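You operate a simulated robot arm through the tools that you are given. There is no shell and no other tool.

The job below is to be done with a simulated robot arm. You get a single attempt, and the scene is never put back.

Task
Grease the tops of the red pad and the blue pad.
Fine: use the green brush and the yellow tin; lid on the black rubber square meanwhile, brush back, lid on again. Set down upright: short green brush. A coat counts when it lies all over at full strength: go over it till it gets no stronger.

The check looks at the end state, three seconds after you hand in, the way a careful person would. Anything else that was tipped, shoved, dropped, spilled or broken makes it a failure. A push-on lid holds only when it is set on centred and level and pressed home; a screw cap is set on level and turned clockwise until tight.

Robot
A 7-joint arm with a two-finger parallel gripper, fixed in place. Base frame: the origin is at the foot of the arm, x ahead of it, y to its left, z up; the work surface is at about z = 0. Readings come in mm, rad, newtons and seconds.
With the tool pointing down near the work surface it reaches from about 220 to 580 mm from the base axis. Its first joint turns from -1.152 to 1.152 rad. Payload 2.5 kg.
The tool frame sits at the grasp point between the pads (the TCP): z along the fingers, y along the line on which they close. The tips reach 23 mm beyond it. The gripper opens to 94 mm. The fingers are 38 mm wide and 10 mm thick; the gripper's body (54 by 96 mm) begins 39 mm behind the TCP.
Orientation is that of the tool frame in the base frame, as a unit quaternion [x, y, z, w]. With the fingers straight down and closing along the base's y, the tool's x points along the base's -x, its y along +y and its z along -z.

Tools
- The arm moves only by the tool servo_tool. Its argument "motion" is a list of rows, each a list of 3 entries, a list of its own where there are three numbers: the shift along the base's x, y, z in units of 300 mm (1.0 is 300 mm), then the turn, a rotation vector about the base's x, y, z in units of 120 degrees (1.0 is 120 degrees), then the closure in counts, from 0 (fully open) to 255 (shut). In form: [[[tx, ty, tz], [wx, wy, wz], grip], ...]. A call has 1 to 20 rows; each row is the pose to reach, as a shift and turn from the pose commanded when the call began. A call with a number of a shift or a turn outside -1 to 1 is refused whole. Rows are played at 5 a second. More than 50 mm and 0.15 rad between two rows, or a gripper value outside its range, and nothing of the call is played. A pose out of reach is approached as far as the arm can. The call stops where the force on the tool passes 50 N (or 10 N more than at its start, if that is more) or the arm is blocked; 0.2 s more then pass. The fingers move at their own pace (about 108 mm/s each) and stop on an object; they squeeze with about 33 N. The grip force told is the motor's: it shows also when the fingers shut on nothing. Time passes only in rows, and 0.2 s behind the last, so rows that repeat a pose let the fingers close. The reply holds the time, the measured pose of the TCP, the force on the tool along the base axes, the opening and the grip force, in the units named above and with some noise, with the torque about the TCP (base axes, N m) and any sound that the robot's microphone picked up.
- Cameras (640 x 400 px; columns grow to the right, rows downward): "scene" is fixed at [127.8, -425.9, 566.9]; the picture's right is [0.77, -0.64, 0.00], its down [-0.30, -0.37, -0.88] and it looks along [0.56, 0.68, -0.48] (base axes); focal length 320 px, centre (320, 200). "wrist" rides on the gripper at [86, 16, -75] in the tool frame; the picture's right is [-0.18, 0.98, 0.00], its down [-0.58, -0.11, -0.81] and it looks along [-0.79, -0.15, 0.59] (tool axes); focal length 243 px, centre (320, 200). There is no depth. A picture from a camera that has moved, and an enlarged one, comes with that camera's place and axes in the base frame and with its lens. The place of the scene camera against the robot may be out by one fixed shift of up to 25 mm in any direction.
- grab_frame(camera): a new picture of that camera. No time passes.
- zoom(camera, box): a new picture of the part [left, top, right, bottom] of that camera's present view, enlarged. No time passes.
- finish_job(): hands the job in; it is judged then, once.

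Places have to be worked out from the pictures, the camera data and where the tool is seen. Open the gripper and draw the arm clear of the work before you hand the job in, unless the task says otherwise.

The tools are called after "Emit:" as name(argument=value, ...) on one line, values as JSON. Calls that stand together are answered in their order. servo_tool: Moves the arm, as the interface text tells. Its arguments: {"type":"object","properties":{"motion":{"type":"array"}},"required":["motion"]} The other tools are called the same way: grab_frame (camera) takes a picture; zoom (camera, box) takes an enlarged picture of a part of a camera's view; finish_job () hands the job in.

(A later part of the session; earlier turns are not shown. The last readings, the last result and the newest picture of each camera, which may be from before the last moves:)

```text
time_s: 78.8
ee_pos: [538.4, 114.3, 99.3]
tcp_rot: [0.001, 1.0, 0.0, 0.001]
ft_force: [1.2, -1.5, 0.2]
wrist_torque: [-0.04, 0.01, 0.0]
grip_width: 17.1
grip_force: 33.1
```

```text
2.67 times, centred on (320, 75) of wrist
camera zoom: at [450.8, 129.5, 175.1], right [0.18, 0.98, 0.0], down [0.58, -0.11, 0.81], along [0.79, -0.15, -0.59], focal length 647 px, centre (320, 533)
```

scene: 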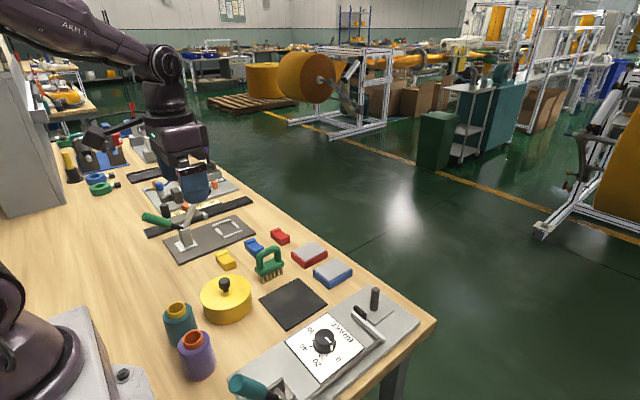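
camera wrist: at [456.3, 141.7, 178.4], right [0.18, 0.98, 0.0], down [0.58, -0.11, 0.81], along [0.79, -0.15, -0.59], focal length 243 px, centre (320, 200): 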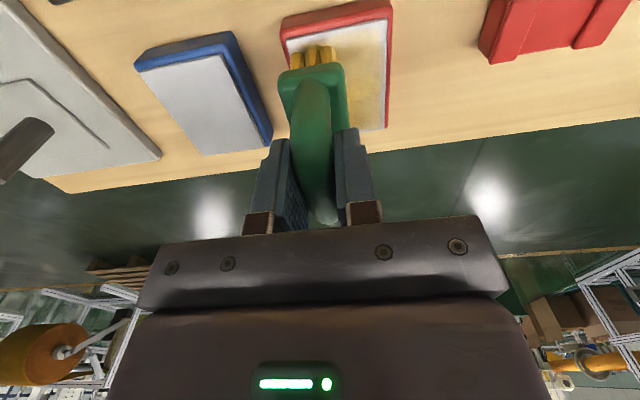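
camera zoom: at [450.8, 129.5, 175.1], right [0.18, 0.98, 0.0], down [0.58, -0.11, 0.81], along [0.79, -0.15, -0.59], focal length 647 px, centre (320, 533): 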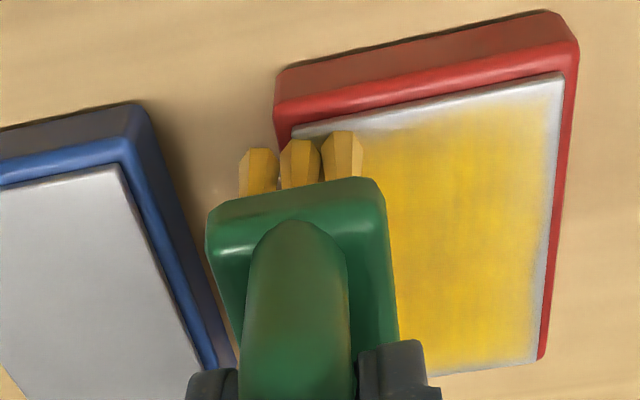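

The coat is nearly everywhere but the rim band still seems thin. I lift off and move aside to inspect the red pad unobstructed.

Emit:
servo_tool(motion=[[[0, 0, 0.05], [0, 0, 0], 255], [[0, 0, 0.15], [0, 0, 0], 255], [[-0.08, -0.06, 0.213], [0, 0, 0], 255], [[-0.15, -0.12, 0.213], [0, 0, 0], 255], [[-0.225, -0.2, 0.213], [0, 0, 0], 255], [[-0.225, -0.2, 0.213], [0, 0, 0], 255]])

Emit:
grab_frame(camera="wrist")

Emit:
zoom(camera="scene", box=[295, 230, 345, 270])

```text
time_s: 80.2
ee_pos: [468.6, 54.5, 164.9]
tcp_rot: [0.001, 1.0, 0.001, 0.0]
ft_force: [0.3, 0.1, -1.3]
wrist_torque: [0.0, 0.0, -0.01]
grip_width: 17.5
grip_force: 33.6
```

```text
taken
camera wrist: at [381.7, 70.0, 239.7], right [0.18, 0.98, 0.0], down [0.58, -0.11, 0.81], along [0.79, -0.15, -0.59], focal length 243 px, centre (320, 200)
```

wrist: 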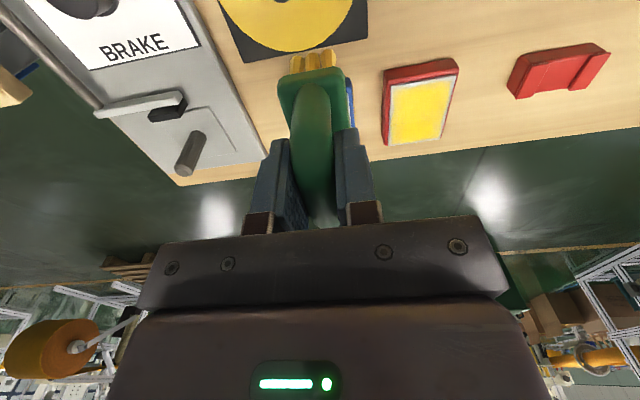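

```text
10.00 times, centred on (320, 250) of scene
camera zoom: at [127.8, -426.0, 566.9], right [0.77, -0.64, 0.0], down [-0.3, -0.37, -0.88], along [0.56, 0.68, -0.48], focal length 3204 px, centre (320, -300)
```

zoom: 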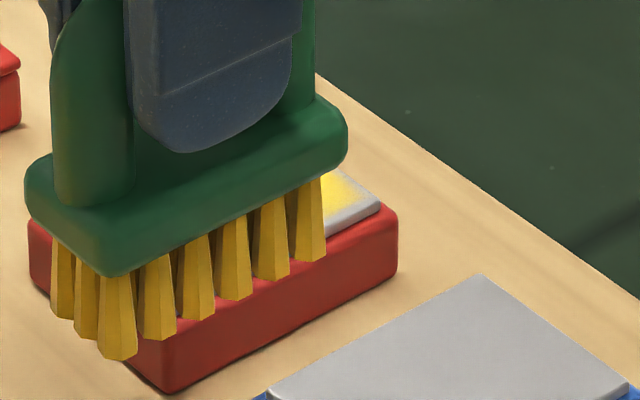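

The wrist camera sees the red pad clearly from here, so I zoom on it.

Emit:
zoom(camera="wrist", box=[360, 45, 480, 155])

```text
3.64 times, centred on (420, 100) of wrist
camera zoom: at [381.7, 70.0, 239.7], right [0.18, 0.98, 0.0], down [0.58, -0.11, 0.81], along [0.79, -0.15, -0.59], focal length 882 px, centre (-44, 564)
```

zoom: 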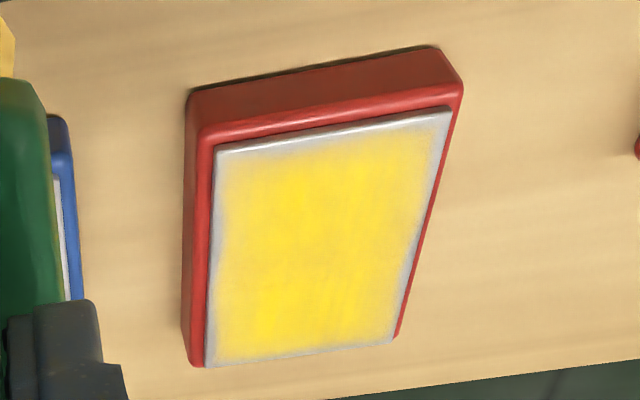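

The interior is solid yellow, while the near-x band (about 5 mm) and the high-y band are still thin. I reload gently at the tin; with the slip in the grip I expect contact at about cmd z 106.7.

Emit:
servo_tool(motion=[[[-0.12, 0.045, 0.01], [0, 0, 0], 255], [[-0.24, 0.095, 0.01], [0, 0, 0], 255], [[-0.36, 0.14, 0.01], [0, 0, 0], 255], [[-0.48, 0.19, 0.01], [0, 0, 0], 255], [[-0.566, 0.224, 0.01], [0, 0, 0], 255], [[-0.566, 0.224, 0.01], [0, 0, 0], 255], [[-0.566, 0.224, -0.08], [0, 0, 0], 255], [[-0.566, 0.224, -0.15], [0, 0, 0], 255], [[-0.566, 0.224, -0.18], [0, 0, 0], 255], [[-0.566, 0.224, -0.19], [0, 0, 0], 255], [[-0.566, 0.224, -0.1935], [0, 0, 0], 255], [[-0.566, 0.224, -0.1935], [0, 0, 0], 255]])

```text
time_s: 82.8
ee_pos: [302.1, 119.8, 106.0]
tcp_rot: [-0.001, 1.0, 0.0, 0.0]
ft_force: [0.0, -0.7, -0.9]
wrist_torque: [-0.03, 0.03, 0.02]
grip_width: 17.4
grip_force: 33.1
```

No contact at cmd 106.9, so I step down in 0.3 mm increments.

Emit:
servo_tool(motion=[[[0, 0, -0.001], [0, 0, 0], 255], [[0, 0, -0.0015], [0, 0, 0], 255], [[0, 0, -0.0015], [0, 0, 0], 255]])

```text
time_s: 83.6
ee_pos: [300.3, 119.4, 106.5]
tcp_rot: [0.0, 1.0, 0.0, 0.0]
ft_force: [0.4, 0.5, -1.1]
wrist_torque: [0.0, 0.0, -0.02]
grip_width: 17.6
grip_force: 33.4
```

Still no contact force, so I take another 0.5 mm.

Emit:
servo_tool(motion=[[[0, 0, -0.001], [0, 0, 0], 255], [[0, 0, -0.0017], [0, 0, 0], 255], [[0, 0, -0.0017], [0, 0, 0], 255]])

```text
time_s: 84.4
ee_pos: [299.2, 119.9, 105.5]
tcp_rot: [0.0, 1.0, 0.0, 0.001]
ft_force: [-5.4, -3.4, 22.3]
wrist_torque: [-0.14, 0.23, -0.02]
grip_width: 17.4
grip_force: 32.7
```

The bristles are pressed in the grease (22 N). I ease off slightly, dwell, lift out and carry the brush over the red pad's near end.

Emit:
servo_tool(motion=[[[0, 0, 0.001], [0, 0, 0], 255], [[0, 0, 0.001], [0, 0, 0], 255], [[0, 0, 0.02], [0, 0, 0], 255], [[0, 0, 0.1], [0, 0, 0], 255], [[0, 0, 0.2], [0, 0, 0], 255], [[0.13, 0.012, 0.2], [0, 0, 0], 255], [[0.26, 0.023, 0.2], [0, 0, 0], 255], [[0.39, 0.035, 0.2], [0, 0, 0], 255], [[0.52, 0.047, 0.2], [0, 0, 0], 255], [[0.65, 0.058, 0.2], [0, 0, 0], 255], [[0.756, 0.069, 0.2], [0, 0, 0], 255], [[0.756, 0.069, 0.15], [0, 0, 0], 255], [[0.756, 0.069, 0.08], [0, 0, 0], 255], [[0.756, 0.069, 0.02], [0, 0, 0], 255], [[0.756, 0.069, -0.01], [0, 0, 0], 255], [[0.756, 0.069, -0.0165], [0, 0, 0], 255], [[0.756, 0.069, -0.0165], [0, 0, 0], 255]])

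Emit:
zoom(camera="scene", box=[285, 220, 345, 270])

```text
time_s: 88.0
ee_pos: [527.7, 142.2, 99.0]
tcp_rot: [0.0, 1.0, 0.001, 0.002]
ft_force: [0.5, -0.1, 1.6]
wrist_torque: [0.01, -0.09, 0.0]
grip_width: 17.5
grip_force: 32.9
```

```text
8.00 times, centred on (315, 245) of scene
camera zoom: at [127.8, -425.9, 566.9], right [0.77, -0.64, 0.0], down [-0.3, -0.37, -0.88], along [0.56, 0.68, -0.48], focal length 2563 px, centre (360, -160)
```

zoom: 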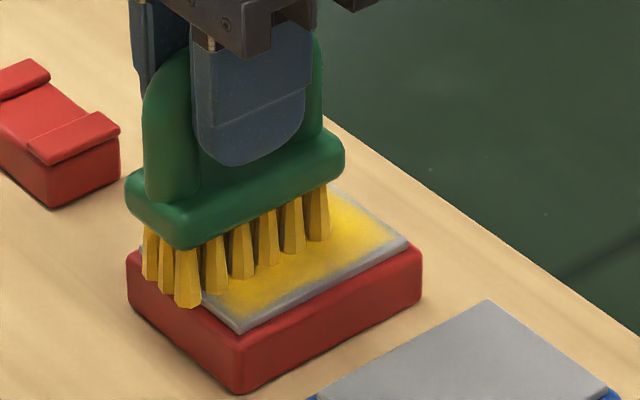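

Light contact (3 N). I press 0.3 mm more and sweep the near-x end fully from edge to edge three times.

Emit:
servo_tool(motion=[[[0, 0.03, -0.001], [0, 0, 0], 255], [[0, 0.06, -0.001], [0, 0, 0], 255], [[0, 0.09, -0.001], [0, 0, 0], 255], [[0, 0.055, -0.001], [0, 0, 0], 255], [[0, 0.02, -0.001], [0, 0, 0], 255], [[0, -0.015, -0.001], [0, 0, 0], 255], [[0, -0.05, -0.001], [0, 0, 0], 255], [[0, -0.09, -0.001], [0, 0, 0], 255], [[0, -0.055, -0.0015], [0, 0, 0], 255], [[0, -0.02, -0.0015], [0, 0, 0], 255], [[0, 0.015, -0.0015], [0, 0, 0], 255], [[0, 0.05, -0.0015], [0, 0, 0], 255], [[0, 0.09, -0.0015], [0, 0, 0], 255]])

Emit:
zoom(camera="wrist", box=[200, 0, 440, 150])

Emit:
zoom(camera="scene", box=[285, 220, 345, 270])

```text
time_s: 90.8
ee_pos: [528.0, 168.5, 99.7]
tcp_rot: [0.0, 1.0, 0.0, 0.001]
ft_force: [0.1, -4.0, 10.3]
wrist_torque: [-0.31, -0.08, 0.01]
grip_width: 17.4
grip_force: 33.0
```

```text
2.67 times, centred on (320, 75) of wrist
camera zoom: at [441.3, 184.0, 174.9], right [0.18, 0.98, 0.0], down [0.58, -0.11, 0.81], along [0.79, -0.15, -0.59], focal length 647 px, centre (320, 533)
```

zoom: 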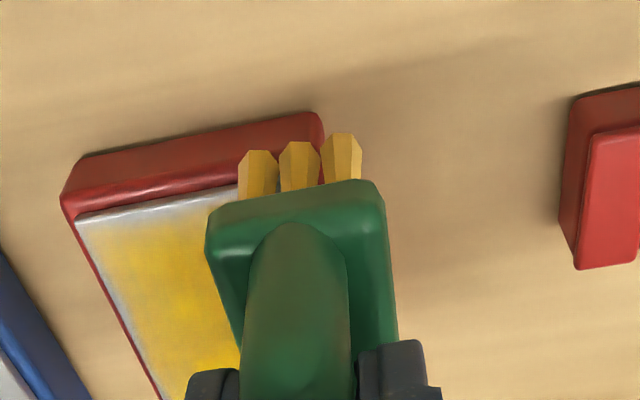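

```text
8.00 times, centred on (315, 245) of scene
camera zoom: at [127.7, -426.0, 566.9], right [0.77, -0.64, 0.0], down [-0.3, -0.37, -0.88], along [0.56, 0.68, -0.48], focal length 2563 px, centre (360, -160)
```

zoom: 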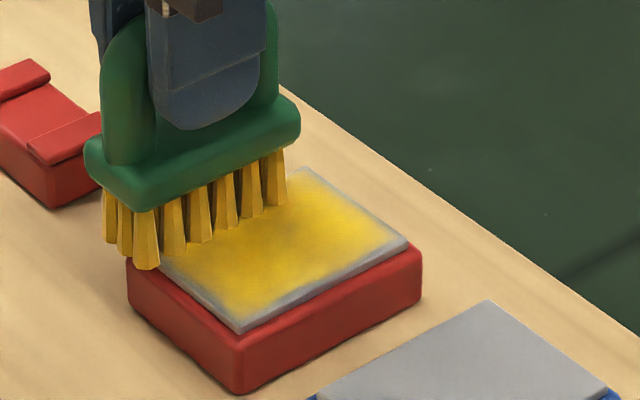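

The near edge is filling. I continue: one more double sweep a bit further over the near edge, then along the high-y edge to the far end and sweep there.

Emit:
servo_tool(motion=[[[-0.015, -0.035, 0], [0, 0, 0], 255], [[-0.015, -0.075, 0], [0, 0, 0], 255], [[-0.015, -0.11, 0], [0, 0, 0], 255], [[-0.015, -0.145, 0], [0, 0, 0], 255], [[-0.015, -0.18, 0], [0, 0, 0], 255], [[-0.015, -0.145, 0], [0, 0, 0], 255], [[-0.015, -0.11, 0], [0, 0, 0], 255], [[-0.015, -0.075, 0], [0, 0, 0], 255], [[-0.015, -0.035, 0], [0, 0, 0], 255], [[-0.015, 0.0, 0], [0, 0, 0], 255], [[0.02, 0.0, 0], [0, 0, 0], 255], [[0.055, 0.0, 0], [0, 0, 0], 255], [[0.09, 0.0, 0], [0, 0, 0], 255], [[0.105, -0.02, 0], [0, 0, 0], 255], [[0.105, -0.06, 0], [0, 0, 0], 255], [[0.105, -0.1, 0], [0, 0, 0], 255], [[0.105, -0.14, 0], [0, 0, 0], 255], [[0.105, -0.18, 0], [0, 0, 0], 255]])

Emit:
zoom(camera="wrist", box=[200, 0, 440, 150])

```text
time_s: 94.6
ee_pos: [557.8, 114.2, 98.9]
tcp_rot: [0.0, 1.0, 0.0, -0.001]
ft_force: [0.9, 3.0, 9.0]
wrist_torque: [0.26, -0.12, 0.02]
grip_width: 17.5
grip_force: 32.9
```

```text
2.67 times, centred on (320, 75) of wrist
camera zoom: at [471.5, 130.6, 174.8], right [0.18, 0.98, 0.0], down [0.58, -0.11, 0.81], along [0.79, -0.15, -0.59], focal length 647 px, centre (320, 533)
```

zoom: 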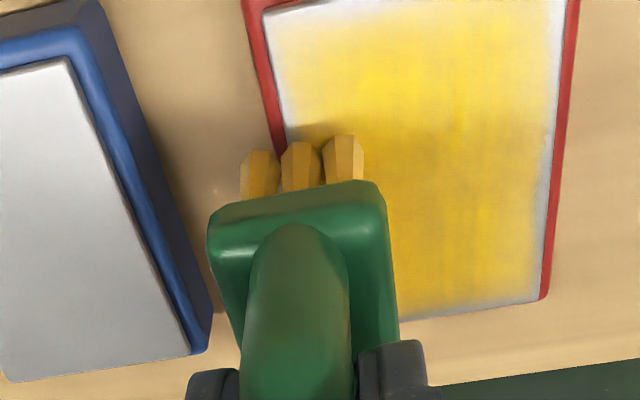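

The pad is yellow almost to every edge, with about 10 N contact. I continue at the far end with further sweeps and then along the high-y edge.

Emit:
servo_tool(motion=[[[0, 0.035, 0], [0, 0, 0], 255], [[0, 0.075, 0], [0, 0, 0], 255], [[0, 0.11, 0], [0, 0, 0], 255], [[0, 0.145, 0], [0, 0, 0], 255], [[0, 0.185, 0], [0, 0, 0], 255], [[0, 0.145, 0], [0, 0, 0], 255], [[0, 0.11, 0], [0, 0, 0], 255], [[0, 0.075, 0], [0, 0, 0], 255], [[0, 0.035, 0], [0, 0, 0], 255], [[0, 0.0, 0], [0, 0, 0], 255], [[0, 0.04, 0], [0, 0, 0], 255], [[0, 0.08, 0], [0, 0, 0], 255], [[0, 0.12, 0], [0, 0, 0], 255], [[0, 0.16, 0], [0, 0, 0], 255], [[0, 0.188, 0], [0, 0, 0], 255], [[-0.035, 0.188, 0], [0, 0, 0], 255], [[-0.07, 0.188, 0], [0, 0, 0], 255], [[-0.105, 0.188, 0], [0, 0, 0], 255], [[-0.115, 0.16, 0], [0, 0, 0], 255], [[-0.115, 0.188, 0], [0, 0, 0], 255]])

Emit:
zoom(camera="scene", box=[285, 220, 345, 270])

Emit:
zoom(camera="wrist", box=[200, 0, 440, 150])

```text
time_s: 98.8
ee_pos: [523.8, 169.1, 99.6]
tcp_rot: [0.0, 1.0, 0.0, 0.0]
ft_force: [-0.4, -0.1, 0.3]
wrist_torque: [-0.04, -0.02, -0.03]
grip_width: 17.6
grip_force: 33.0
```

```text
8.00 times, centred on (315, 245) of scene
camera zoom: at [127.8, -426.0, 566.9], right [0.77, -0.64, 0.0], down [-0.3, -0.37, -0.88], along [0.56, 0.68, -0.48], focal length 2563 px, centre (360, -160)
```

zoom: 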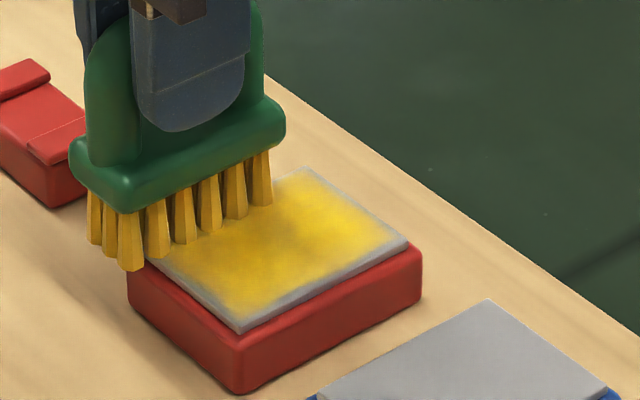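

```text
2.67 times, centred on (320, 75) of wrist
camera zoom: at [437.0, 186.3, 174.9], right [0.18, 0.98, 0.0], down [0.58, -0.11, 0.81], along [0.79, -0.15, -0.59], focal length 647 px, centre (320, 533)
```

zoom: 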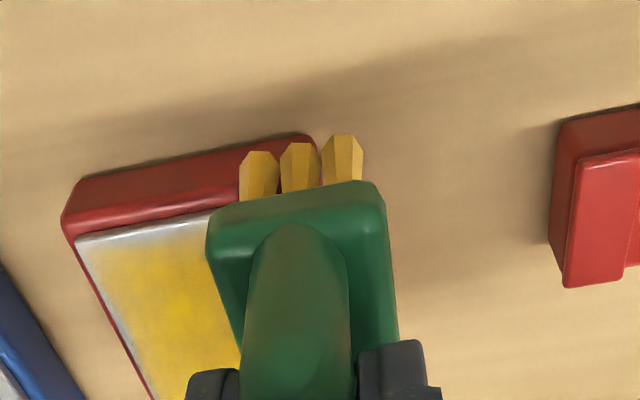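

I lift off and step aside again to inspect the whole red pad.

Emit:
servo_tool(motion=[[[0, 0, 0.06], [0, 0, 0], 255], [[0, 0, 0.17], [0, 0, 0], 255], [[-0.08, -0.1, 0.215], [0, 0, 0], 255], [[-0.15, -0.22, 0.215], [0, 0, 0], 255], [[-0.18, -0.33, 0.215], [0, 0, 0], 255], [[-0.18, -0.41, 0.215], [0, 0, 0], 255], [[-0.18, -0.41, 0.215], [0, 0, 0], 255]])

Emit:
zoom(camera="wrist", box=[360, 45, 480, 155])

```text
time_s: 100.4
ee_pos: [469.3, 46.8, 164.3]
tcp_rot: [0.0, 1.0, 0.0, 0.0]
ft_force: [-0.2, -0.4, -0.7]
wrist_torque: [0.03, 0.02, -0.05]
grip_width: 17.3
grip_force: 32.9
```

```text
3.64 times, centred on (420, 100) of wrist
camera zoom: at [382.3, 62.1, 239.6], right [0.18, 0.98, 0.0], down [0.58, -0.11, 0.81], along [0.79, -0.15, -0.59], focal length 882 px, centre (-44, 564)
```

zoom: 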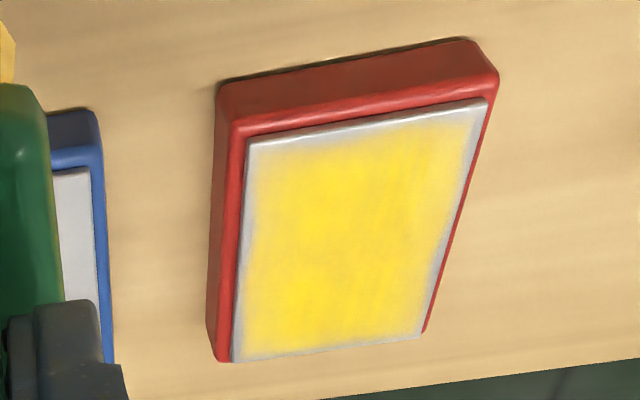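

Much better; what remains paler is the high-y edge and the near-x/high-y corner. I check the bristles' remaining load.

Emit:
zoom(camera="scene", box=[270, 210, 360, 290])

```text
5.00 times, centred on (315, 250) of scene
camera zoom: at [127.8, -426.0, 566.9], right [0.77, -0.64, 0.0], down [-0.3, -0.37, -0.88], along [0.56, 0.68, -0.48], focal length 1602 px, centre (345, -50)
```

zoom: 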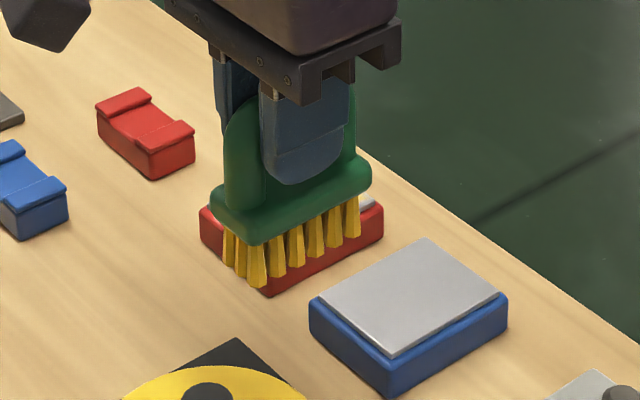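

The bristles are still bright yellow, so I go back to the red pad's high-y / near-x corner and come down to light contact.

Emit:
servo_tool(motion=[[[0.05, 0.12, 0], [0, 0, 0], 255], [[0.1, 0.24, 0], [0, 0, 0], 255], [[0.16, 0.34, 0], [0, 0, 0], 255], [[0.2, 0.377, 0], [0, 0, 0], 255], [[0.2, 0.377, -0.08], [0, 0, 0], 255], [[0.2, 0.377, -0.15], [0, 0, 0], 255], [[0.2, 0.377, -0.2], [0, 0, 0], 255], [[0.2, 0.377, -0.214], [0, 0, 0], 255], [[0.2, 0.377, -0.215], [0, 0, 0], 255], [[0.2, 0.377, -0.215], [0, 0, 0], 255]])

```text
time_s: 102.6
ee_pos: [531.1, 159.9, 100.4]
tcp_rot: [0.0, 1.0, 0.0, 0.0]
ft_force: [0.0, 0.0, -0.7]
wrist_torque: [0.04, -0.01, -0.04]
grip_width: 17.6
grip_force: 32.7
```

Barely any contact, so I lower 0.5 mm.

Emit:
servo_tool(motion=[[[0, 0, -0.001], [0, 0, 0], 255], [[0, 0, -0.0017], [0, 0, 0], 255], [[0, 0, -0.0017], [0, 0, 0], 255]])

```text
time_s: 103.4
ee_pos: [531.3, 160.6, 98.1]
tcp_rot: [0.0, 1.0, 0.0, 0.0]
ft_force: [-0.9, 0.5, -0.5]
wrist_torque: [-0.02, -0.06, -0.01]
grip_width: 17.6
grip_force: 33.0
```

Emit:
servo_tool(motion=[[[0, 0, -0.001], [0, 0, 0], 255], [[0, 0, -0.0017], [0, 0, 0], 255], [[0, 0, -0.0017], [0, 0, 0], 255]])

```text
time_s: 104.2
ee_pos: [530.6, 161.3, 99.8]
tcp_rot: [0.001, 1.0, 0.0, 0.0]
ft_force: [2.2, -0.3, 4.9]
wrist_torque: [-0.05, -0.05, 0.07]
grip_width: 17.6
grip_force: 32.8
```

Contact is about 6 N at cmd z 99.55. I run strokes along x on the high-y edge, trimming z slightly to make up for creep.

Emit:
servo_tool(motion=[[[0.035, 0, -0.0003], [0, 0, 0], 255], [[0.07, 0, -0.0003], [0, 0, 0], 255], [[0.1, 0, -0.0005], [0, 0, 0], 255], [[0.1, 0.015, -0.0005], [0, 0, 0], 255], [[0.07, 0.015, -0.0005], [0, 0, 0], 255], [[0.035, 0.015, -0.0005], [0, 0, 0], 255], [[0.0, 0.015, -0.0005], [0, 0, 0], 255], [[-0.02, 0.015, -0.0005], [0, 0, 0], 255], [[-0.02, -0.01, -0.0008], [0, 0, 0], 255], [[0.02, -0.01, -0.0008], [0, 0, 0], 255], [[0.06, -0.01, -0.0008], [0, 0, 0], 255], [[0.1, -0.01, -0.0008], [0, 0, 0], 255], [[0.1, 0.01, -0.0008], [0, 0, 0], 255], [[0.06, 0.01, -0.001], [0, 0, 0], 255], [[0.02, 0.01, -0.001], [0, 0, 0], 255], [[-0.02, 0.01, -0.001], [0, 0, 0], 255], [[-0.02, 0.02, -0.001], [0, 0, 0], 255]])

Emit:
zoom(camera="wrist", box=[200, 0, 440, 150])

```text
time_s: 107.8
ee_pos: [525.5, 166.8, 98.8]
tcp_rot: [0.0, 1.0, -0.001, 0.002]
ft_force: [5.7, -5.6, 19.3]
wrist_torque: [-0.38, -0.05, 0.1]
grip_width: 17.6
grip_force: 33.1
```

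```text
2.67 times, centred on (320, 75) of wrist
camera zoom: at [438.6, 182.6, 174.1], right [0.18, 0.98, 0.0], down [0.58, -0.11, 0.81], along [0.79, -0.15, -0.59], focal length 647 px, centre (320, 533)
```

zoom: 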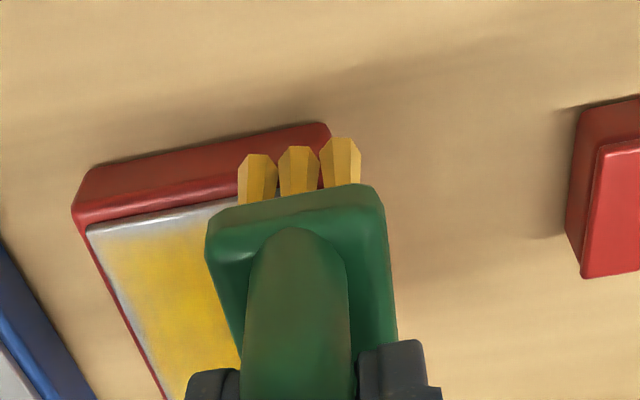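

Force rose to 19 N, so I ease up 0.4 mm and sweep the near-x edge three times, then run along the low-y edge.

Emit:
servo_tool(motion=[[[0.01, -0.035, 0.0013], [0, 0, 0], 255], [[0.01, -0.07, 0.0013], [0, 0, 0], 255], [[0.01, -0.105, 0.0013], [0, 0, 0], 255], [[0.01, -0.14, 0.0013], [0, 0, 0], 255], [[0.01, -0.175, 0.0013], [0, 0, 0], 255], [[0.01, -0.14, 0.0013], [0, 0, 0], 255], [[0.01, -0.105, 0.0013], [0, 0, 0], 255], [[0.01, -0.07, 0.001], [0, 0, 0], 255], [[0.01, -0.035, 0.001], [0, 0, 0], 255], [[0.01, 0.0, 0.001], [0, 0, 0], 255], [[0.005, -0.035, 0.001], [0, 0, 0], 255], [[0.005, -0.07, 0.001], [0, 0, 0], 255], [[0.005, -0.105, 0.001], [0, 0, 0], 255], [[0.005, -0.14, 0.001], [0, 0, 0], 255], [[0.005, -0.172, 0.001], [0, 0, 0], 255], [[0.04, -0.172, 0.001], [0, 0, 0], 255], [[0.075, -0.172, 0.001], [0, 0, 0], 255], [[0.11, -0.172, 0.001], [0, 0, 0], 255], [[0.11, -0.15, 0.001], [0, 0, 0], 255], [[0.07, -0.15, 0.001], [0, 0, 0], 255]])

Emit:
zoom(camera="wrist", box=[200, 0, 440, 150])

Emit:
zoom(camera="scene", box=[285, 220, 345, 270])

```text
time_s: 112.0
ee_pos: [545.8, 122.0, 98.4]
tcp_rot: [0.0, 1.0, 0.0, 0.002]
ft_force: [5.1, 0.6, 10.6]
wrist_torque: [-0.02, 0.0, 0.02]
grip_width: 17.3
grip_force: 32.9
```

```text
2.67 times, centred on (320, 75) of wrist
camera zoom: at [457.9, 138.5, 174.1], right [0.18, 0.98, 0.0], down [0.58, -0.11, 0.81], along [0.79, -0.15, -0.59], focal length 647 px, centre (320, 533)
```

zoom: 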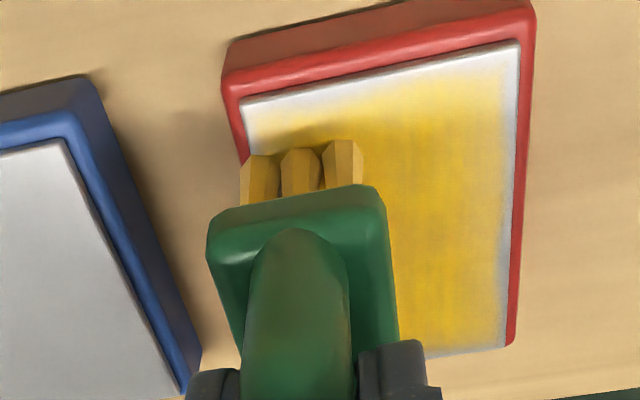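

```text
8.00 times, centred on (315, 245) of scene
camera zoom: at [127.7, -426.0, 566.9], right [0.77, -0.64, 0.0], down [-0.3, -0.37, -0.88], along [0.56, 0.68, -0.48], focal length 2563 px, centre (360, -160)
```

zoom: 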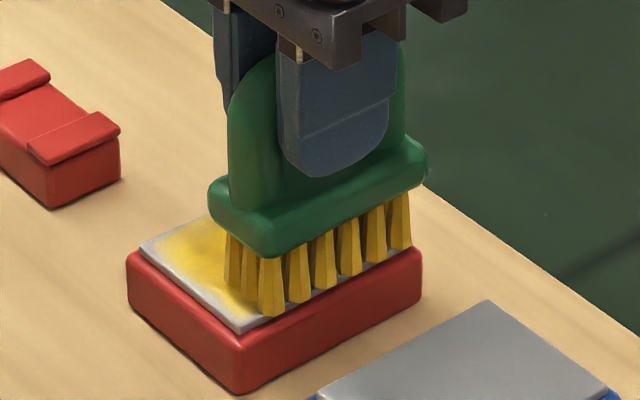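

Coverage has improved again. I zoom tightly on the high-y edge to see whether the remaining pale rim is bare metal or just the plate's bevel.

Emit:
zoom(camera="wrist", box=[350, 5, 410, 45])

Emit:
zoom(camera="wrist", box=[350, 80, 410, 140])

Emit:
zoom(camera="wrist", box=[275, 20, 345, 65])

```text
10.00 times, centred on (380, 25) of wrist
camera zoom: at [457.9, 138.5, 174.1], right [0.18, 0.98, 0.0], down [0.58, -0.11, 0.81], along [0.79, -0.15, -0.59], focal length 2426 px, centre (-280, 1950)
```

zoom: 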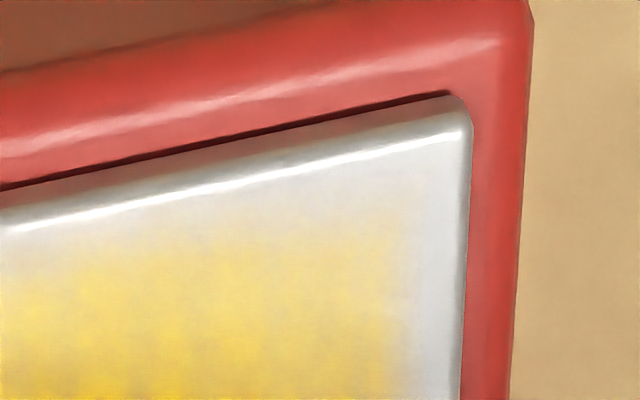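

```text
6.67 times, centred on (380, 110) of wrist
camera zoom: at [457.9, 138.5, 174.1], right [0.18, 0.98, 0.0], down [0.58, -0.11, 0.81], along [0.79, -0.15, -0.59], focal length 1618 px, centre (-80, 800)
```

zoom: 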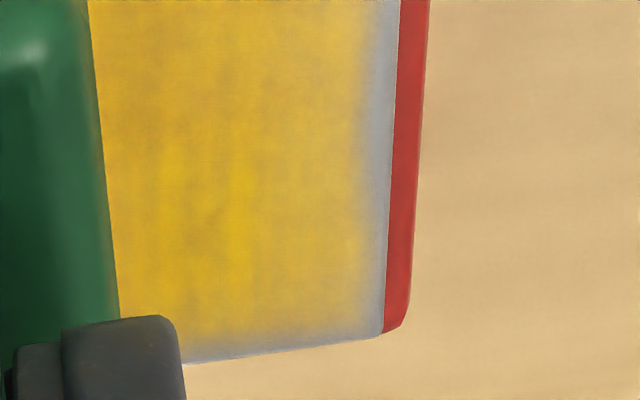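

```text
8.89 times, centred on (310, 42) of wrist
camera zoom: at [457.9, 138.5, 174.1], right [0.18, 0.98, 0.0], down [0.58, -0.11, 0.81], along [0.79, -0.15, -0.59], focal length 2157 px, centre (409, 1600)
```

zoom: 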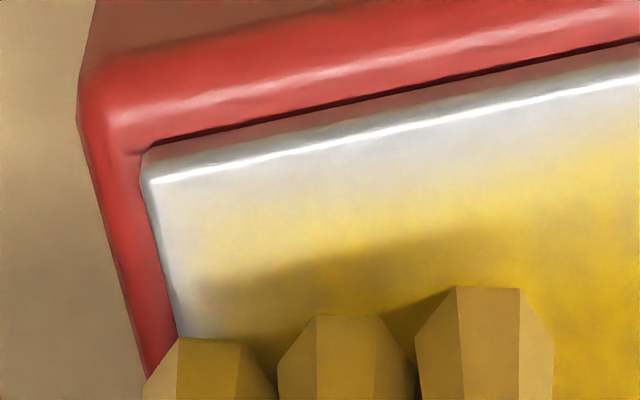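

The rim really is thinner (soft gradient over 4–8 mm), so the brush must pass further beyond the edges. I reload first: lift, return to the tin, and come down to just above the grease.

Emit:
servo_tool(motion=[[[0, 0, 0.1], [0, 0, 0], 255], [[0, 0, 0.22], [0, 0, 0], 255], [[-0.13, 0, 0.22], [0, 0, 0], 255], [[-0.27, 0, 0.22], [0, 0, 0], 255], [[-0.41, -0.002, 0.22], [0, 0, 0], 255], [[-0.55, -0.004, 0.22], [0, 0, 0], 255], [[-0.69, -0.004, 0.22], [0, 0, 0], 255], [[-0.816, -0.004, 0.22], [0, 0, 0], 255], [[-0.816, -0.004, 0.22], [0, 0, 0], 255], [[-0.816, -0.004, 0.14], [0, 0, 0], 255], [[-0.816, -0.004, 0.07], [0, 0, 0], 255], [[-0.816, -0.004, 0.03], [0, 0, 0], 255], [[-0.816, -0.004, 0.0195], [0, 0, 0], 255], [[-0.816, -0.004, 0.0195], [0, 0, 0], 255]])

```text
time_s: 115.0
ee_pos: [300.5, 120.2, 103.8]
tcp_rot: [0.001, 1.0, 0.0, 0.001]
ft_force: [-7.5, -2.0, 31.1]
wrist_torque: [-0.05, 0.37, 0.06]
grip_width: 17.7
grip_force: 32.8
```

It met the grease firmly (31 N). I ease off, dwell, lift and go back to the red pad, this time with the brush centred near its near-x edge.

Emit:
servo_tool(motion=[[[0, 0, 0.0015], [0, 0, 0], 255], [[0, 0, 0.0015], [0, 0, 0], 255], [[0, 0, 0.0015], [0, 0, 0], 255], [[0, 0, 0.03], [0, 0, 0], 255], [[0, 0, 0.12], [0, 0, 0], 255], [[0, 0, 0.2], [0, 0, 0], 255], [[0.13, 0.012, 0.2], [0, 0, 0], 255], [[0.26, 0.023, 0.2], [0, 0, 0], 255], [[0.39, 0.035, 0.2], [0, 0, 0], 255], [[0.52, 0.047, 0.2], [0, 0, 0], 255], [[0.64, 0.058, 0.2], [0, 0, 0], 255], [[0.71, 0.069, 0.2], [0, 0, 0], 255], [[0.71, 0.069, 0.13], [0, 0, 0], 255], [[0.71, 0.069, 0.06], [0, 0, 0], 255], [[0.71, 0.069, 0.0], [0, 0, 0], 255], [[0.71, 0.069, -0.015], [0, 0, 0], 255], [[0.71, 0.069, -0.0175], [0, 0, 0], 255], [[0.71, 0.069, -0.0175], [0, 0, 0], 255]])

Emit:
zoom(camera="scene", box=[275, 215, 345, 275])

```text
time_s: 118.8
ee_pos: [513.3, 141.3, 99.0]
tcp_rot: [-0.001, 1.0, 0.0, 0.0]
ft_force: [-0.5, -0.8, -1.1]
wrist_torque: [-0.01, 0.0, 0.0]
grip_width: 17.4
grip_force: 32.9
```

```text
6.67 times, centred on (310, 245) of scene
camera zoom: at [127.8, -425.9, 566.9], right [0.77, -0.64, 0.0], down [-0.3, -0.37, -0.88], along [0.56, 0.68, -0.48], focal length 2136 px, centre (387, -100)
```

zoom: 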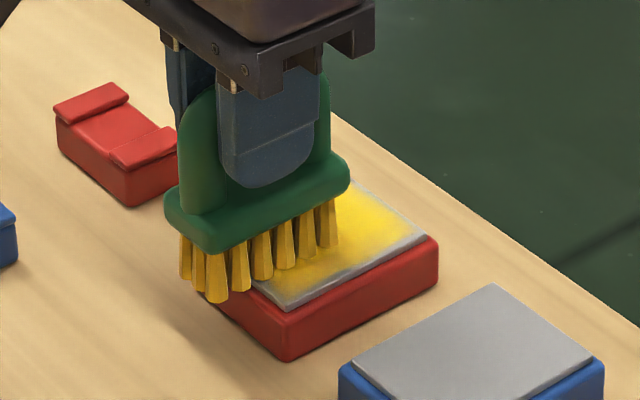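

The brush now overhangs the near edge by about half its length. I lower it 0.5 mm towards contact.

Emit:
servo_tool(motion=[[[0, 0, -0.001], [0, 0, 0], 255], [[0, 0, -0.002], [0, 0, 0], 255], [[0, 0, -0.002], [0, 0, 0], 255]])

```text
time_s: 119.6
ee_pos: [513.5, 141.0, 97.6]
tcp_rot: [0.0, 1.0, 0.0, 0.0]
ft_force: [0.0, -0.1, -1.5]
wrist_torque: [-0.01, 0.04, 0.04]
grip_width: 17.4
grip_force: 33.1
```

Still no contact, so I lower another 0.6 mm.

Emit:
servo_tool(motion=[[[0, 0, -0.001], [0, 0, 0], 255], [[0, 0, -0.002], [0, 0, 0], 255], [[0, 0, -0.002], [0, 0, 0], 255]])

```text
time_s: 120.4
ee_pos: [513.0, 140.8, 98.1]
tcp_rot: [0.001, 1.0, 0.0, 0.0]
ft_force: [-0.7, 0.2, -2.1]
wrist_torque: [0.01, 0.0, 0.0]
grip_width: 17.5
grip_force: 33.4
```

Still in the air at cmd 98.95, so I lower another 0.6 mm.

Emit:
servo_tool(motion=[[[0, 0, -0.001], [0, 0, 0], 255], [[0, 0, -0.002], [0, 0, 0], 255], [[0, 0, -0.002], [0, 0, 0], 255]])

Emit:
zoom(camera="scene", box=[285, 225, 335, 265])

```text
time_s: 121.2
ee_pos: [513.9, 141.1, 97.9]
tcp_rot: [-0.001, 1.0, 0.0, -0.001]
ft_force: [-0.8, 0.4, 3.9]
wrist_torque: [-0.06, -0.05, -0.05]
grip_width: 17.5
grip_force: 32.5
```

```text
10.00 times, centred on (310, 245) of scene
camera zoom: at [127.7, -426.0, 566.9], right [0.77, -0.64, 0.0], down [-0.3, -0.37, -0.88], along [0.56, 0.68, -0.48], focal length 3204 px, centre (420, -250)
```

zoom: 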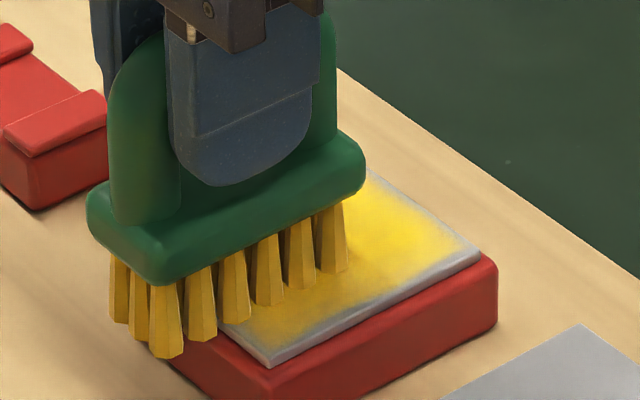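

Contact of about 5 N. I sweep across the near-x edge repeatedly with the brush straddling it.

Emit:
servo_tool(motion=[[[0, 0.04, -0.0003], [0, 0, 0], 255], [[0, 0.08, -0.0003], [0, 0, 0], 255], [[0, 0.1, -0.0003], [0, 0, 0], 255], [[0, 0.06, -0.0003], [0, 0, 0], 255], [[0, 0.02, -0.0003], [0, 0, 0], 255], [[0, -0.02, -0.0005], [0, 0, 0], 255], [[0, -0.06, -0.0005], [0, 0, 0], 255], [[0, -0.1, -0.0005], [0, 0, 0], 255], [[0, -0.06, -0.0005], [0, 0, 0], 255], [[0, -0.02, -0.0005], [0, 0, 0], 255], [[0, 0.02, -0.0007], [0, 0, 0], 255], [[0, 0.06, -0.0007], [0, 0, 0], 255], [[0, 0.1, -0.0007], [0, 0, 0], 255], [[0, 0.06, -0.0007], [0, 0, 0], 255], [[0, 0.02, -0.0007], [0, 0, 0], 255], [[0, -0.02, -0.001], [0, 0, 0], 255], [[0, -0.06, -0.001], [0, 0, 0], 255], [[0, -0.1, -0.001], [0, 0, 0], 255]])

Emit:
zoom(camera="wrist", box=[200, 0, 440, 150])

Emit:
zoom(camera="scene", box=[285, 225, 335, 265])

```text
time_s: 125.0
ee_pos: [512.9, 110.8, 97.5]
tcp_rot: [-0.001, 1.0, 0.0, 0.0]
ft_force: [-1.0, 5.4, 15.4]
wrist_torque: [0.34, -0.06, -0.02]
grip_width: 17.3
grip_force: 32.6
```

```text
2.67 times, centred on (320, 75) of wrist
camera zoom: at [425.7, 127.7, 172.6], right [0.18, 0.98, 0.0], down [0.58, -0.11, 0.81], along [0.79, -0.15, -0.59], focal length 647 px, centre (320, 533)
```

zoom: 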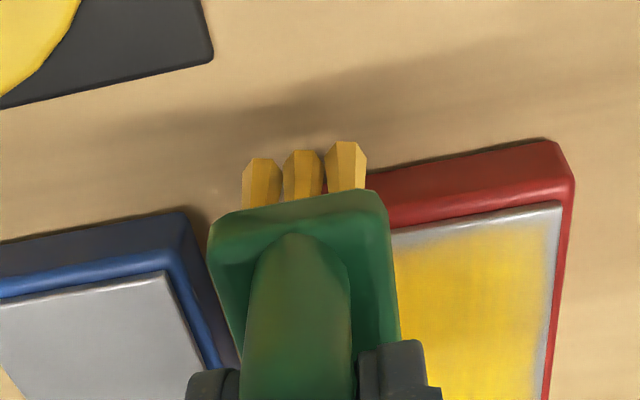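

```text
10.00 times, centred on (310, 245) of scene
camera zoom: at [127.7, -426.0, 566.9], right [0.77, -0.64, 0.0], down [-0.3, -0.37, -0.88], along [0.56, 0.68, -0.48], focal length 3204 px, centre (420, -250)
```

zoom: 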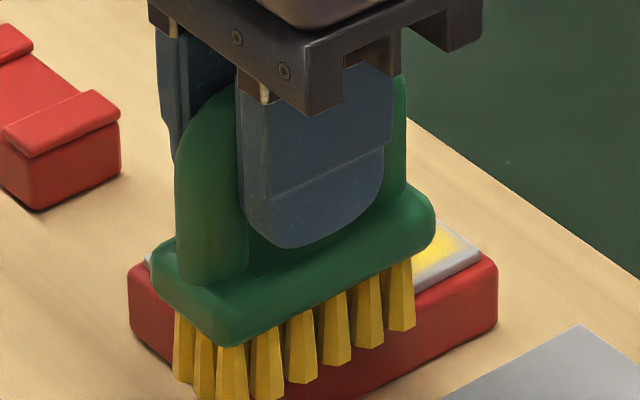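

The near edge is filling well. Next I run strokes along the low-y edge, then across the far end and back along the high-y edge.

Emit:
servo_tool(motion=[[[0.04, 0, 0.0005], [0, 0, 0], 255], [[0.08, 0, 0.0005], [0, 0, 0], 255], [[0.12, 0, 0.0005], [0, 0, 0], 255], [[0.155, 0, 0.0005], [0, 0, 0], 255], [[0.12, 0.01, 0.0005], [0, 0, 0], 255], [[0.08, 0.01, 0.0005], [0, 0, 0], 255], [[0.04, 0.01, 0.0005], [0, 0, 0], 255], [[0.0, 0.01, 0.0005], [0, 0, 0], 255], [[0.04, 0.0, 0.0005], [0, 0, 0], 255], [[0.08, 0.0, 0.0005], [0, 0, 0], 255], [[0.12, 0.0, 0.0005], [0, 0, 0], 255], [[0.155, 0.0, 0.0005], [0, 0, 0], 255], [[0.155, 0.04, 0.0003], [0, 0, 0], 255], [[0.155, 0.08, 0.0003], [0, 0, 0], 255], [[0.155, 0.12, 0.0003], [0, 0, 0], 255], [[0.152, 0.16, 0.0003], [0, 0, 0], 255], [[0.15, 0.2, 0.0003], [0, 0, 0], 255], [[0.12, 0.2, 0.0003], [0, 0, 0], 255], [[0.08, 0.2, 0.0003], [0, 0, 0], 255], [[0.04, 0.2, 0.0003], [0, 0, 0], 255]])

Emit:
zoom(camera="wrist", box=[200, 0, 440, 150])

Emit:
zoom(camera="scene", box=[295, 230, 345, 270])

```text
time_s: 129.2
ee_pos: [526.3, 170.8, 97.2]
tcp_rot: [0.0, 1.0, 0.001, 0.0]
ft_force: [-0.2, -1.3, -0.1]
wrist_torque: [-0.03, 0.01, 0.03]
grip_width: 17.1
grip_force: 32.5
```

```text
2.67 times, centred on (320, 75) of wrist
camera zoom: at [439.3, 187.4, 172.9], right [0.18, 0.98, 0.0], down [0.58, -0.11, 0.81], along [0.79, -0.15, -0.59], focal length 647 px, centre (320, 533)
```

zoom: 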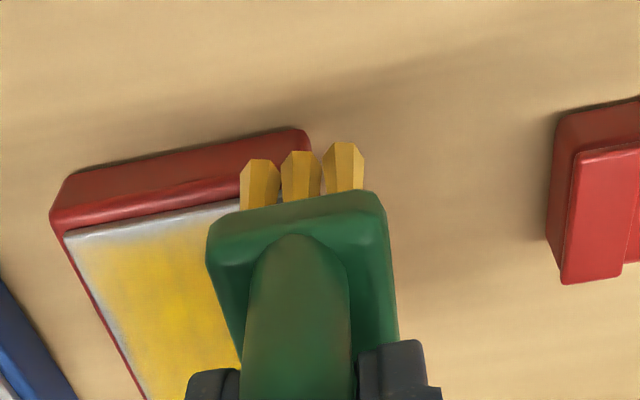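

```text
10.00 times, centred on (320, 250) of scene
camera zoom: at [127.8, -425.9, 566.9], right [0.77, -0.64, 0.0], down [-0.3, -0.37, -0.88], along [0.56, 0.68, -0.48], focal length 3204 px, centre (320, -300)
```

zoom: 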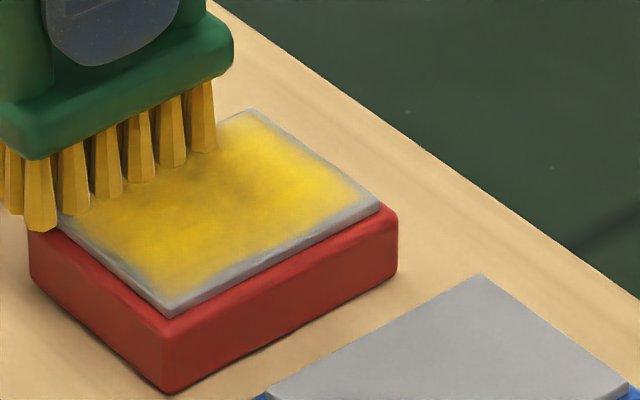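

I inspect the red pad again from the side, closer in this time.

Emit:
servo_tool(motion=[[[0, 0, 0.06], [0, 0, 0], 255], [[0, 0, 0.15], [0, 0, 0], 255], [[-0.05, -0.1, 0.15], [0, 0, 0], 255], [[-0.1, -0.22, 0.15], [0, 0, 0], 255], [[-0.15, -0.33, 0.15], [0, 0, 0], 255], [[-0.15, -0.4, 0.15], [0, 0, 0], 255], [[-0.15, -0.4, 0.15], [0, 0, 0], 255]])

Emit:
zoom(camera="wrist", box=[370, 60, 480, 160])

Emit:
zoom(camera="wrist", box=[380, 70, 450, 114])

```text
time_s: 130.8
ee_pos: [480.4, 51.6, 140.0]
tcp_rot: [0.0, 1.0, 0.001, 0.001]
ft_force: [0.1, 0.0, -1.3]
wrist_torque: [-0.01, 0.01, 0.02]
grip_width: 17.5
grip_force: 33.2
```

```text
4.00 times, centred on (425, 110) of wrist
camera zoom: at [392.5, 67.3, 216.0], right [0.18, 0.98, 0.0], down [0.58, -0.11, 0.81], along [0.79, -0.15, -0.59], focal length 970 px, centre (-100, 560)
```

zoom: 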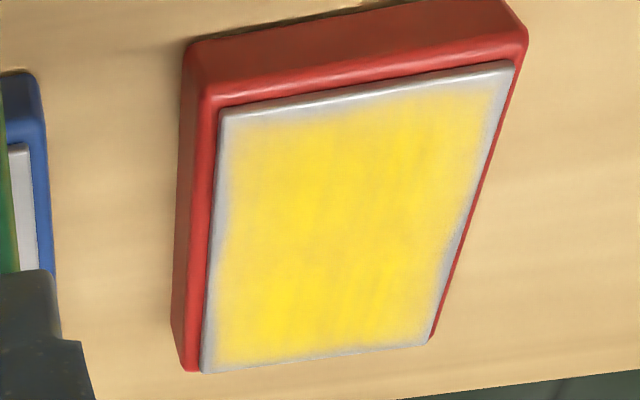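

```text
9.09 times, centred on (415, 92) of wrist
camera zoom: at [392.5, 67.3, 216.0], right [0.18, 0.98, 0.0], down [0.58, -0.11, 0.81], along [0.79, -0.15, -0.59], focal length 2206 px, centre (-544, 1182)
```

zoom: 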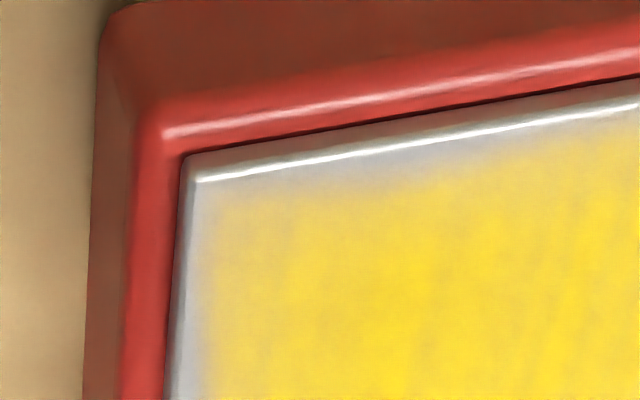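

The coat now covers all but a uniform 2–3 mm border, which looks largely like the plate's bevel. I reload gently for the blue pad, expecting contact at about cmd z 103.6.

Emit:
servo_tool(motion=[[[-0.12, 0.045, 0.04], [0, 0, 0], 255], [[-0.24, 0.09, 0.07], [0, 0, 0], 255], [[-0.36, 0.14, 0.07], [0, 0, 0], 255], [[-0.48, 0.19, 0.07], [0, 0, 0], 255], [[-0.6, 0.231, 0.07], [0, 0, 0], 255], [[-0.6, 0.231, 0.07], [0, 0, 0], 255], [[-0.6, 0.231, -0.02], [0, 0, 0], 255], [[-0.6, 0.231, -0.09], [0, 0, 0], 255], [[-0.6, 0.231, -0.12], [0, 0, 0], 255], [[-0.6, 0.231, -0.128], [0, 0, 0], 255], [[-0.6, 0.231, -0.128], [0, 0, 0], 255], [[-0.6, 0.231, -0.128], [0, 0, 0], 255]])

```text
time_s: 133.4
ee_pos: [300.4, 119.7, 103.9]
tcp_rot: [0.0, 1.0, 0.001, 0.0]
ft_force: [-0.9, 0.4, 5.1]
wrist_torque: [-0.04, 0.27, 0.0]
grip_width: 17.7
grip_force: 33.1
```

Gentle contact (about 6.5 N). I dwell, then lift and carry the brush to the blue pad's centre (545, 45), stopping just above its top.

Emit:
servo_tool(motion=[[[0, 0, -0.0005], [0, 0, 0], 255], [[0, 0, -0.0005], [0, 0, 0], 255], [[0, 0, -0.0005], [0, 0, 0], 255], [[0, 0, 0.03], [0, 0, 0], 255], [[0, 0, 0.12], [0, 0, 0], 255], [[0, 0, 0.2], [0, 0, 0], 255], [[0.13, -0.04, 0.2], [0, 0, 0], 255], [[0.26, -0.08, 0.2], [0, 0, 0], 255], [[0.39, -0.12, 0.2], [0, 0, 0], 255], [[0.52, -0.16, 0.2], [0, 0, 0], 255], [[0.65, -0.2, 0.2], [0, 0, 0], 255], [[0.75, -0.235, 0.2], [0, 0, 0], 255], [[0.812, -0.25, 0.2], [0, 0, 0], 255], [[0.812, -0.25, 0.13], [0, 0, 0], 255], [[0.812, -0.25, 0.06], [0, 0, 0], 255], [[0.812, -0.25, 0.0], [0, 0, 0], 255], [[0.812, -0.25, -0.015], [0, 0, 0], 255], [[0.812, -0.25, -0.0185], [0, 0, 0], 255], [[0.812, -0.25, -0.0185], [0, 0, 0], 255]])

Emit:
zoom(camera="scene", box=[290, 215, 370, 285])

```text
time_s: 137.4
ee_pos: [543.6, 45.2, 97.3]
tcp_rot: [0.0, 1.0, 0.0, 0.001]
ft_force: [-0.2, 1.4, -2.7]
wrist_torque: [0.01, 0.01, -0.03]
grip_width: 17.6
grip_force: 33.3
```

```text
5.71 times, centred on (330, 250) of scene
camera zoom: at [127.8, -425.9, 566.9], right [0.77, -0.64, 0.0], down [-0.3, -0.37, -0.88], along [0.56, 0.68, -0.48], focal length 1831 px, centre (263, -86)
```

zoom: 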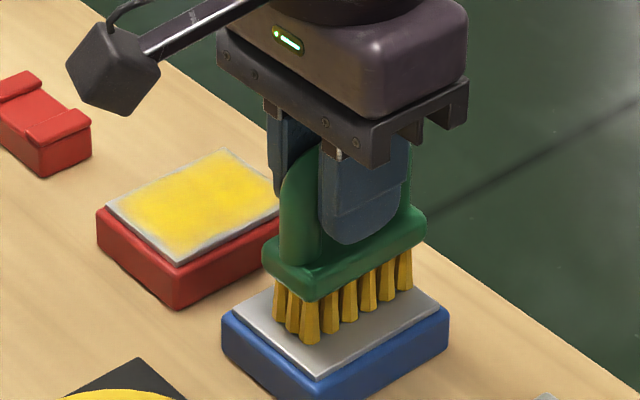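

The brush is over the blue pad, not touching yet. I lower it 0.6 mm.

Emit:
servo_tool(motion=[[[0, 0, -0.001], [0, 0, 0], 255], [[0, 0, -0.002], [0, 0, 0], 255], [[0, 0, -0.002], [0, 0, 0], 255]])

```text
time_s: 138.2
ee_pos: [543.9, 45.4, 97.3]
tcp_rot: [0.0, 1.0, 0.0, 0.0]
ft_force: [-0.4, -0.4, -1.1]
wrist_torque: [-0.01, 0.06, 0.03]
grip_width: 17.4
grip_force: 32.4
```

No contact yet, so I lower another 0.6 mm.

Emit:
servo_tool(motion=[[[0, 0, -0.001], [0, 0, 0], 255], [[0, 0, -0.002], [0, 0, 0], 255], [[0, 0, -0.002], [0, 0, 0], 255]])

```text
time_s: 139.0
ee_pos: [543.6, 45.1, 96.9]
tcp_rot: [0.0, 1.0, -0.001, 0.0]
ft_force: [-0.9, 0.6, 4.0]
wrist_torque: [0.03, 0.25, -0.02]
grip_width: 17.5
grip_force: 32.9
```

Contact of about 5 N on the blue pad. I start a full raster with sweeps that overrun both y edges, at three x positions.

Emit:
servo_tool(motion=[[[0, 0.04, -0.0003], [0, 0, 0], 255], [[0, 0.08, -0.0003], [0, 0, 0], 255], [[0, 0.1, -0.0003], [0, 0, 0], 255], [[0, 0.06, -0.0003], [0, 0, 0], 255], [[0, 0.02, -0.0003], [0, 0, 0], 255], [[0, -0.02, -0.0003], [0, 0, 0], 255], [[0, -0.06, -0.0003], [0, 0, 0], 255], [[0, -0.1, -0.0003], [0, 0, 0], 255], [[-0.045, -0.1, -0.0003], [0, 0, 0], 255], [[-0.045, -0.06, -0.0003], [0, 0, 0], 255], [[-0.045, -0.02, -0.0003], [0, 0, 0], 255], [[-0.045, 0.02, -0.0003], [0, 0, 0], 255], [[-0.045, 0.06, -0.0003], [0, 0, 0], 255], [[-0.045, 0.1, -0.0003], [0, 0, 0], 255], [[-0.09, 0.1, -0.0003], [0, 0, 0], 255], [[-0.09, 0.06, -0.0003], [0, 0, 0], 255], [[-0.09, 0.02, -0.0003], [0, 0, 0], 255], [[-0.09, -0.02, -0.0003], [0, 0, 0], 255], [[-0.09, -0.06, -0.0003], [0, 0, 0], 255], [[-0.09, -0.1, -0.0003], [0, 0, 0], 255]])

Emit:
zoom(camera="scene", box=[300, 230, 370, 290])

Emit:
zoom(camera="wrist", box=[200, 0, 440, 150])

```text
time_s: 143.2
ee_pos: [516.0, 15.4, 97.8]
tcp_rot: [0.0, 1.0, 0.0, 0.001]
ft_force: [0.3, 1.2, 1.9]
wrist_torque: [0.09, 0.04, -0.05]
grip_width: 17.4
grip_force: 32.8
```

```text
6.67 times, centred on (335, 260) of scene
camera zoom: at [127.8, -425.9, 566.9], right [0.77, -0.64, 0.0], down [-0.3, -0.37, -0.88], along [0.56, 0.68, -0.48], focal length 2136 px, centre (220, -200)
```

zoom: 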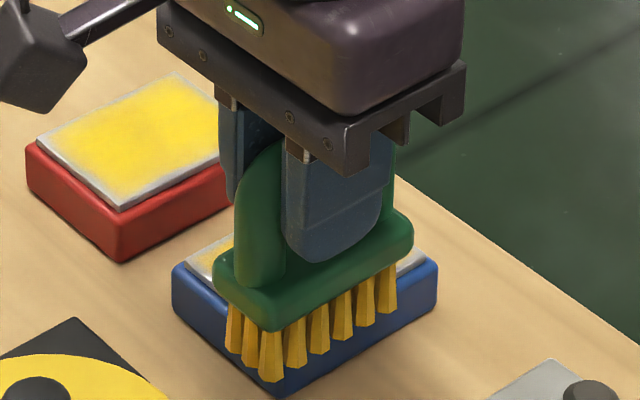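

```text
2.67 times, centred on (320, 75) of wrist
camera zoom: at [429.5, 32.1, 172.5], right [0.18, 0.98, 0.0], down [0.58, -0.11, 0.81], along [0.79, -0.15, -0.59], focal length 647 px, centre (320, 533)
```

zoom: 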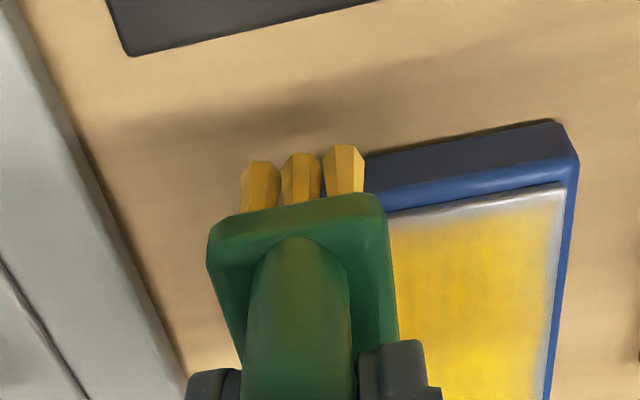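

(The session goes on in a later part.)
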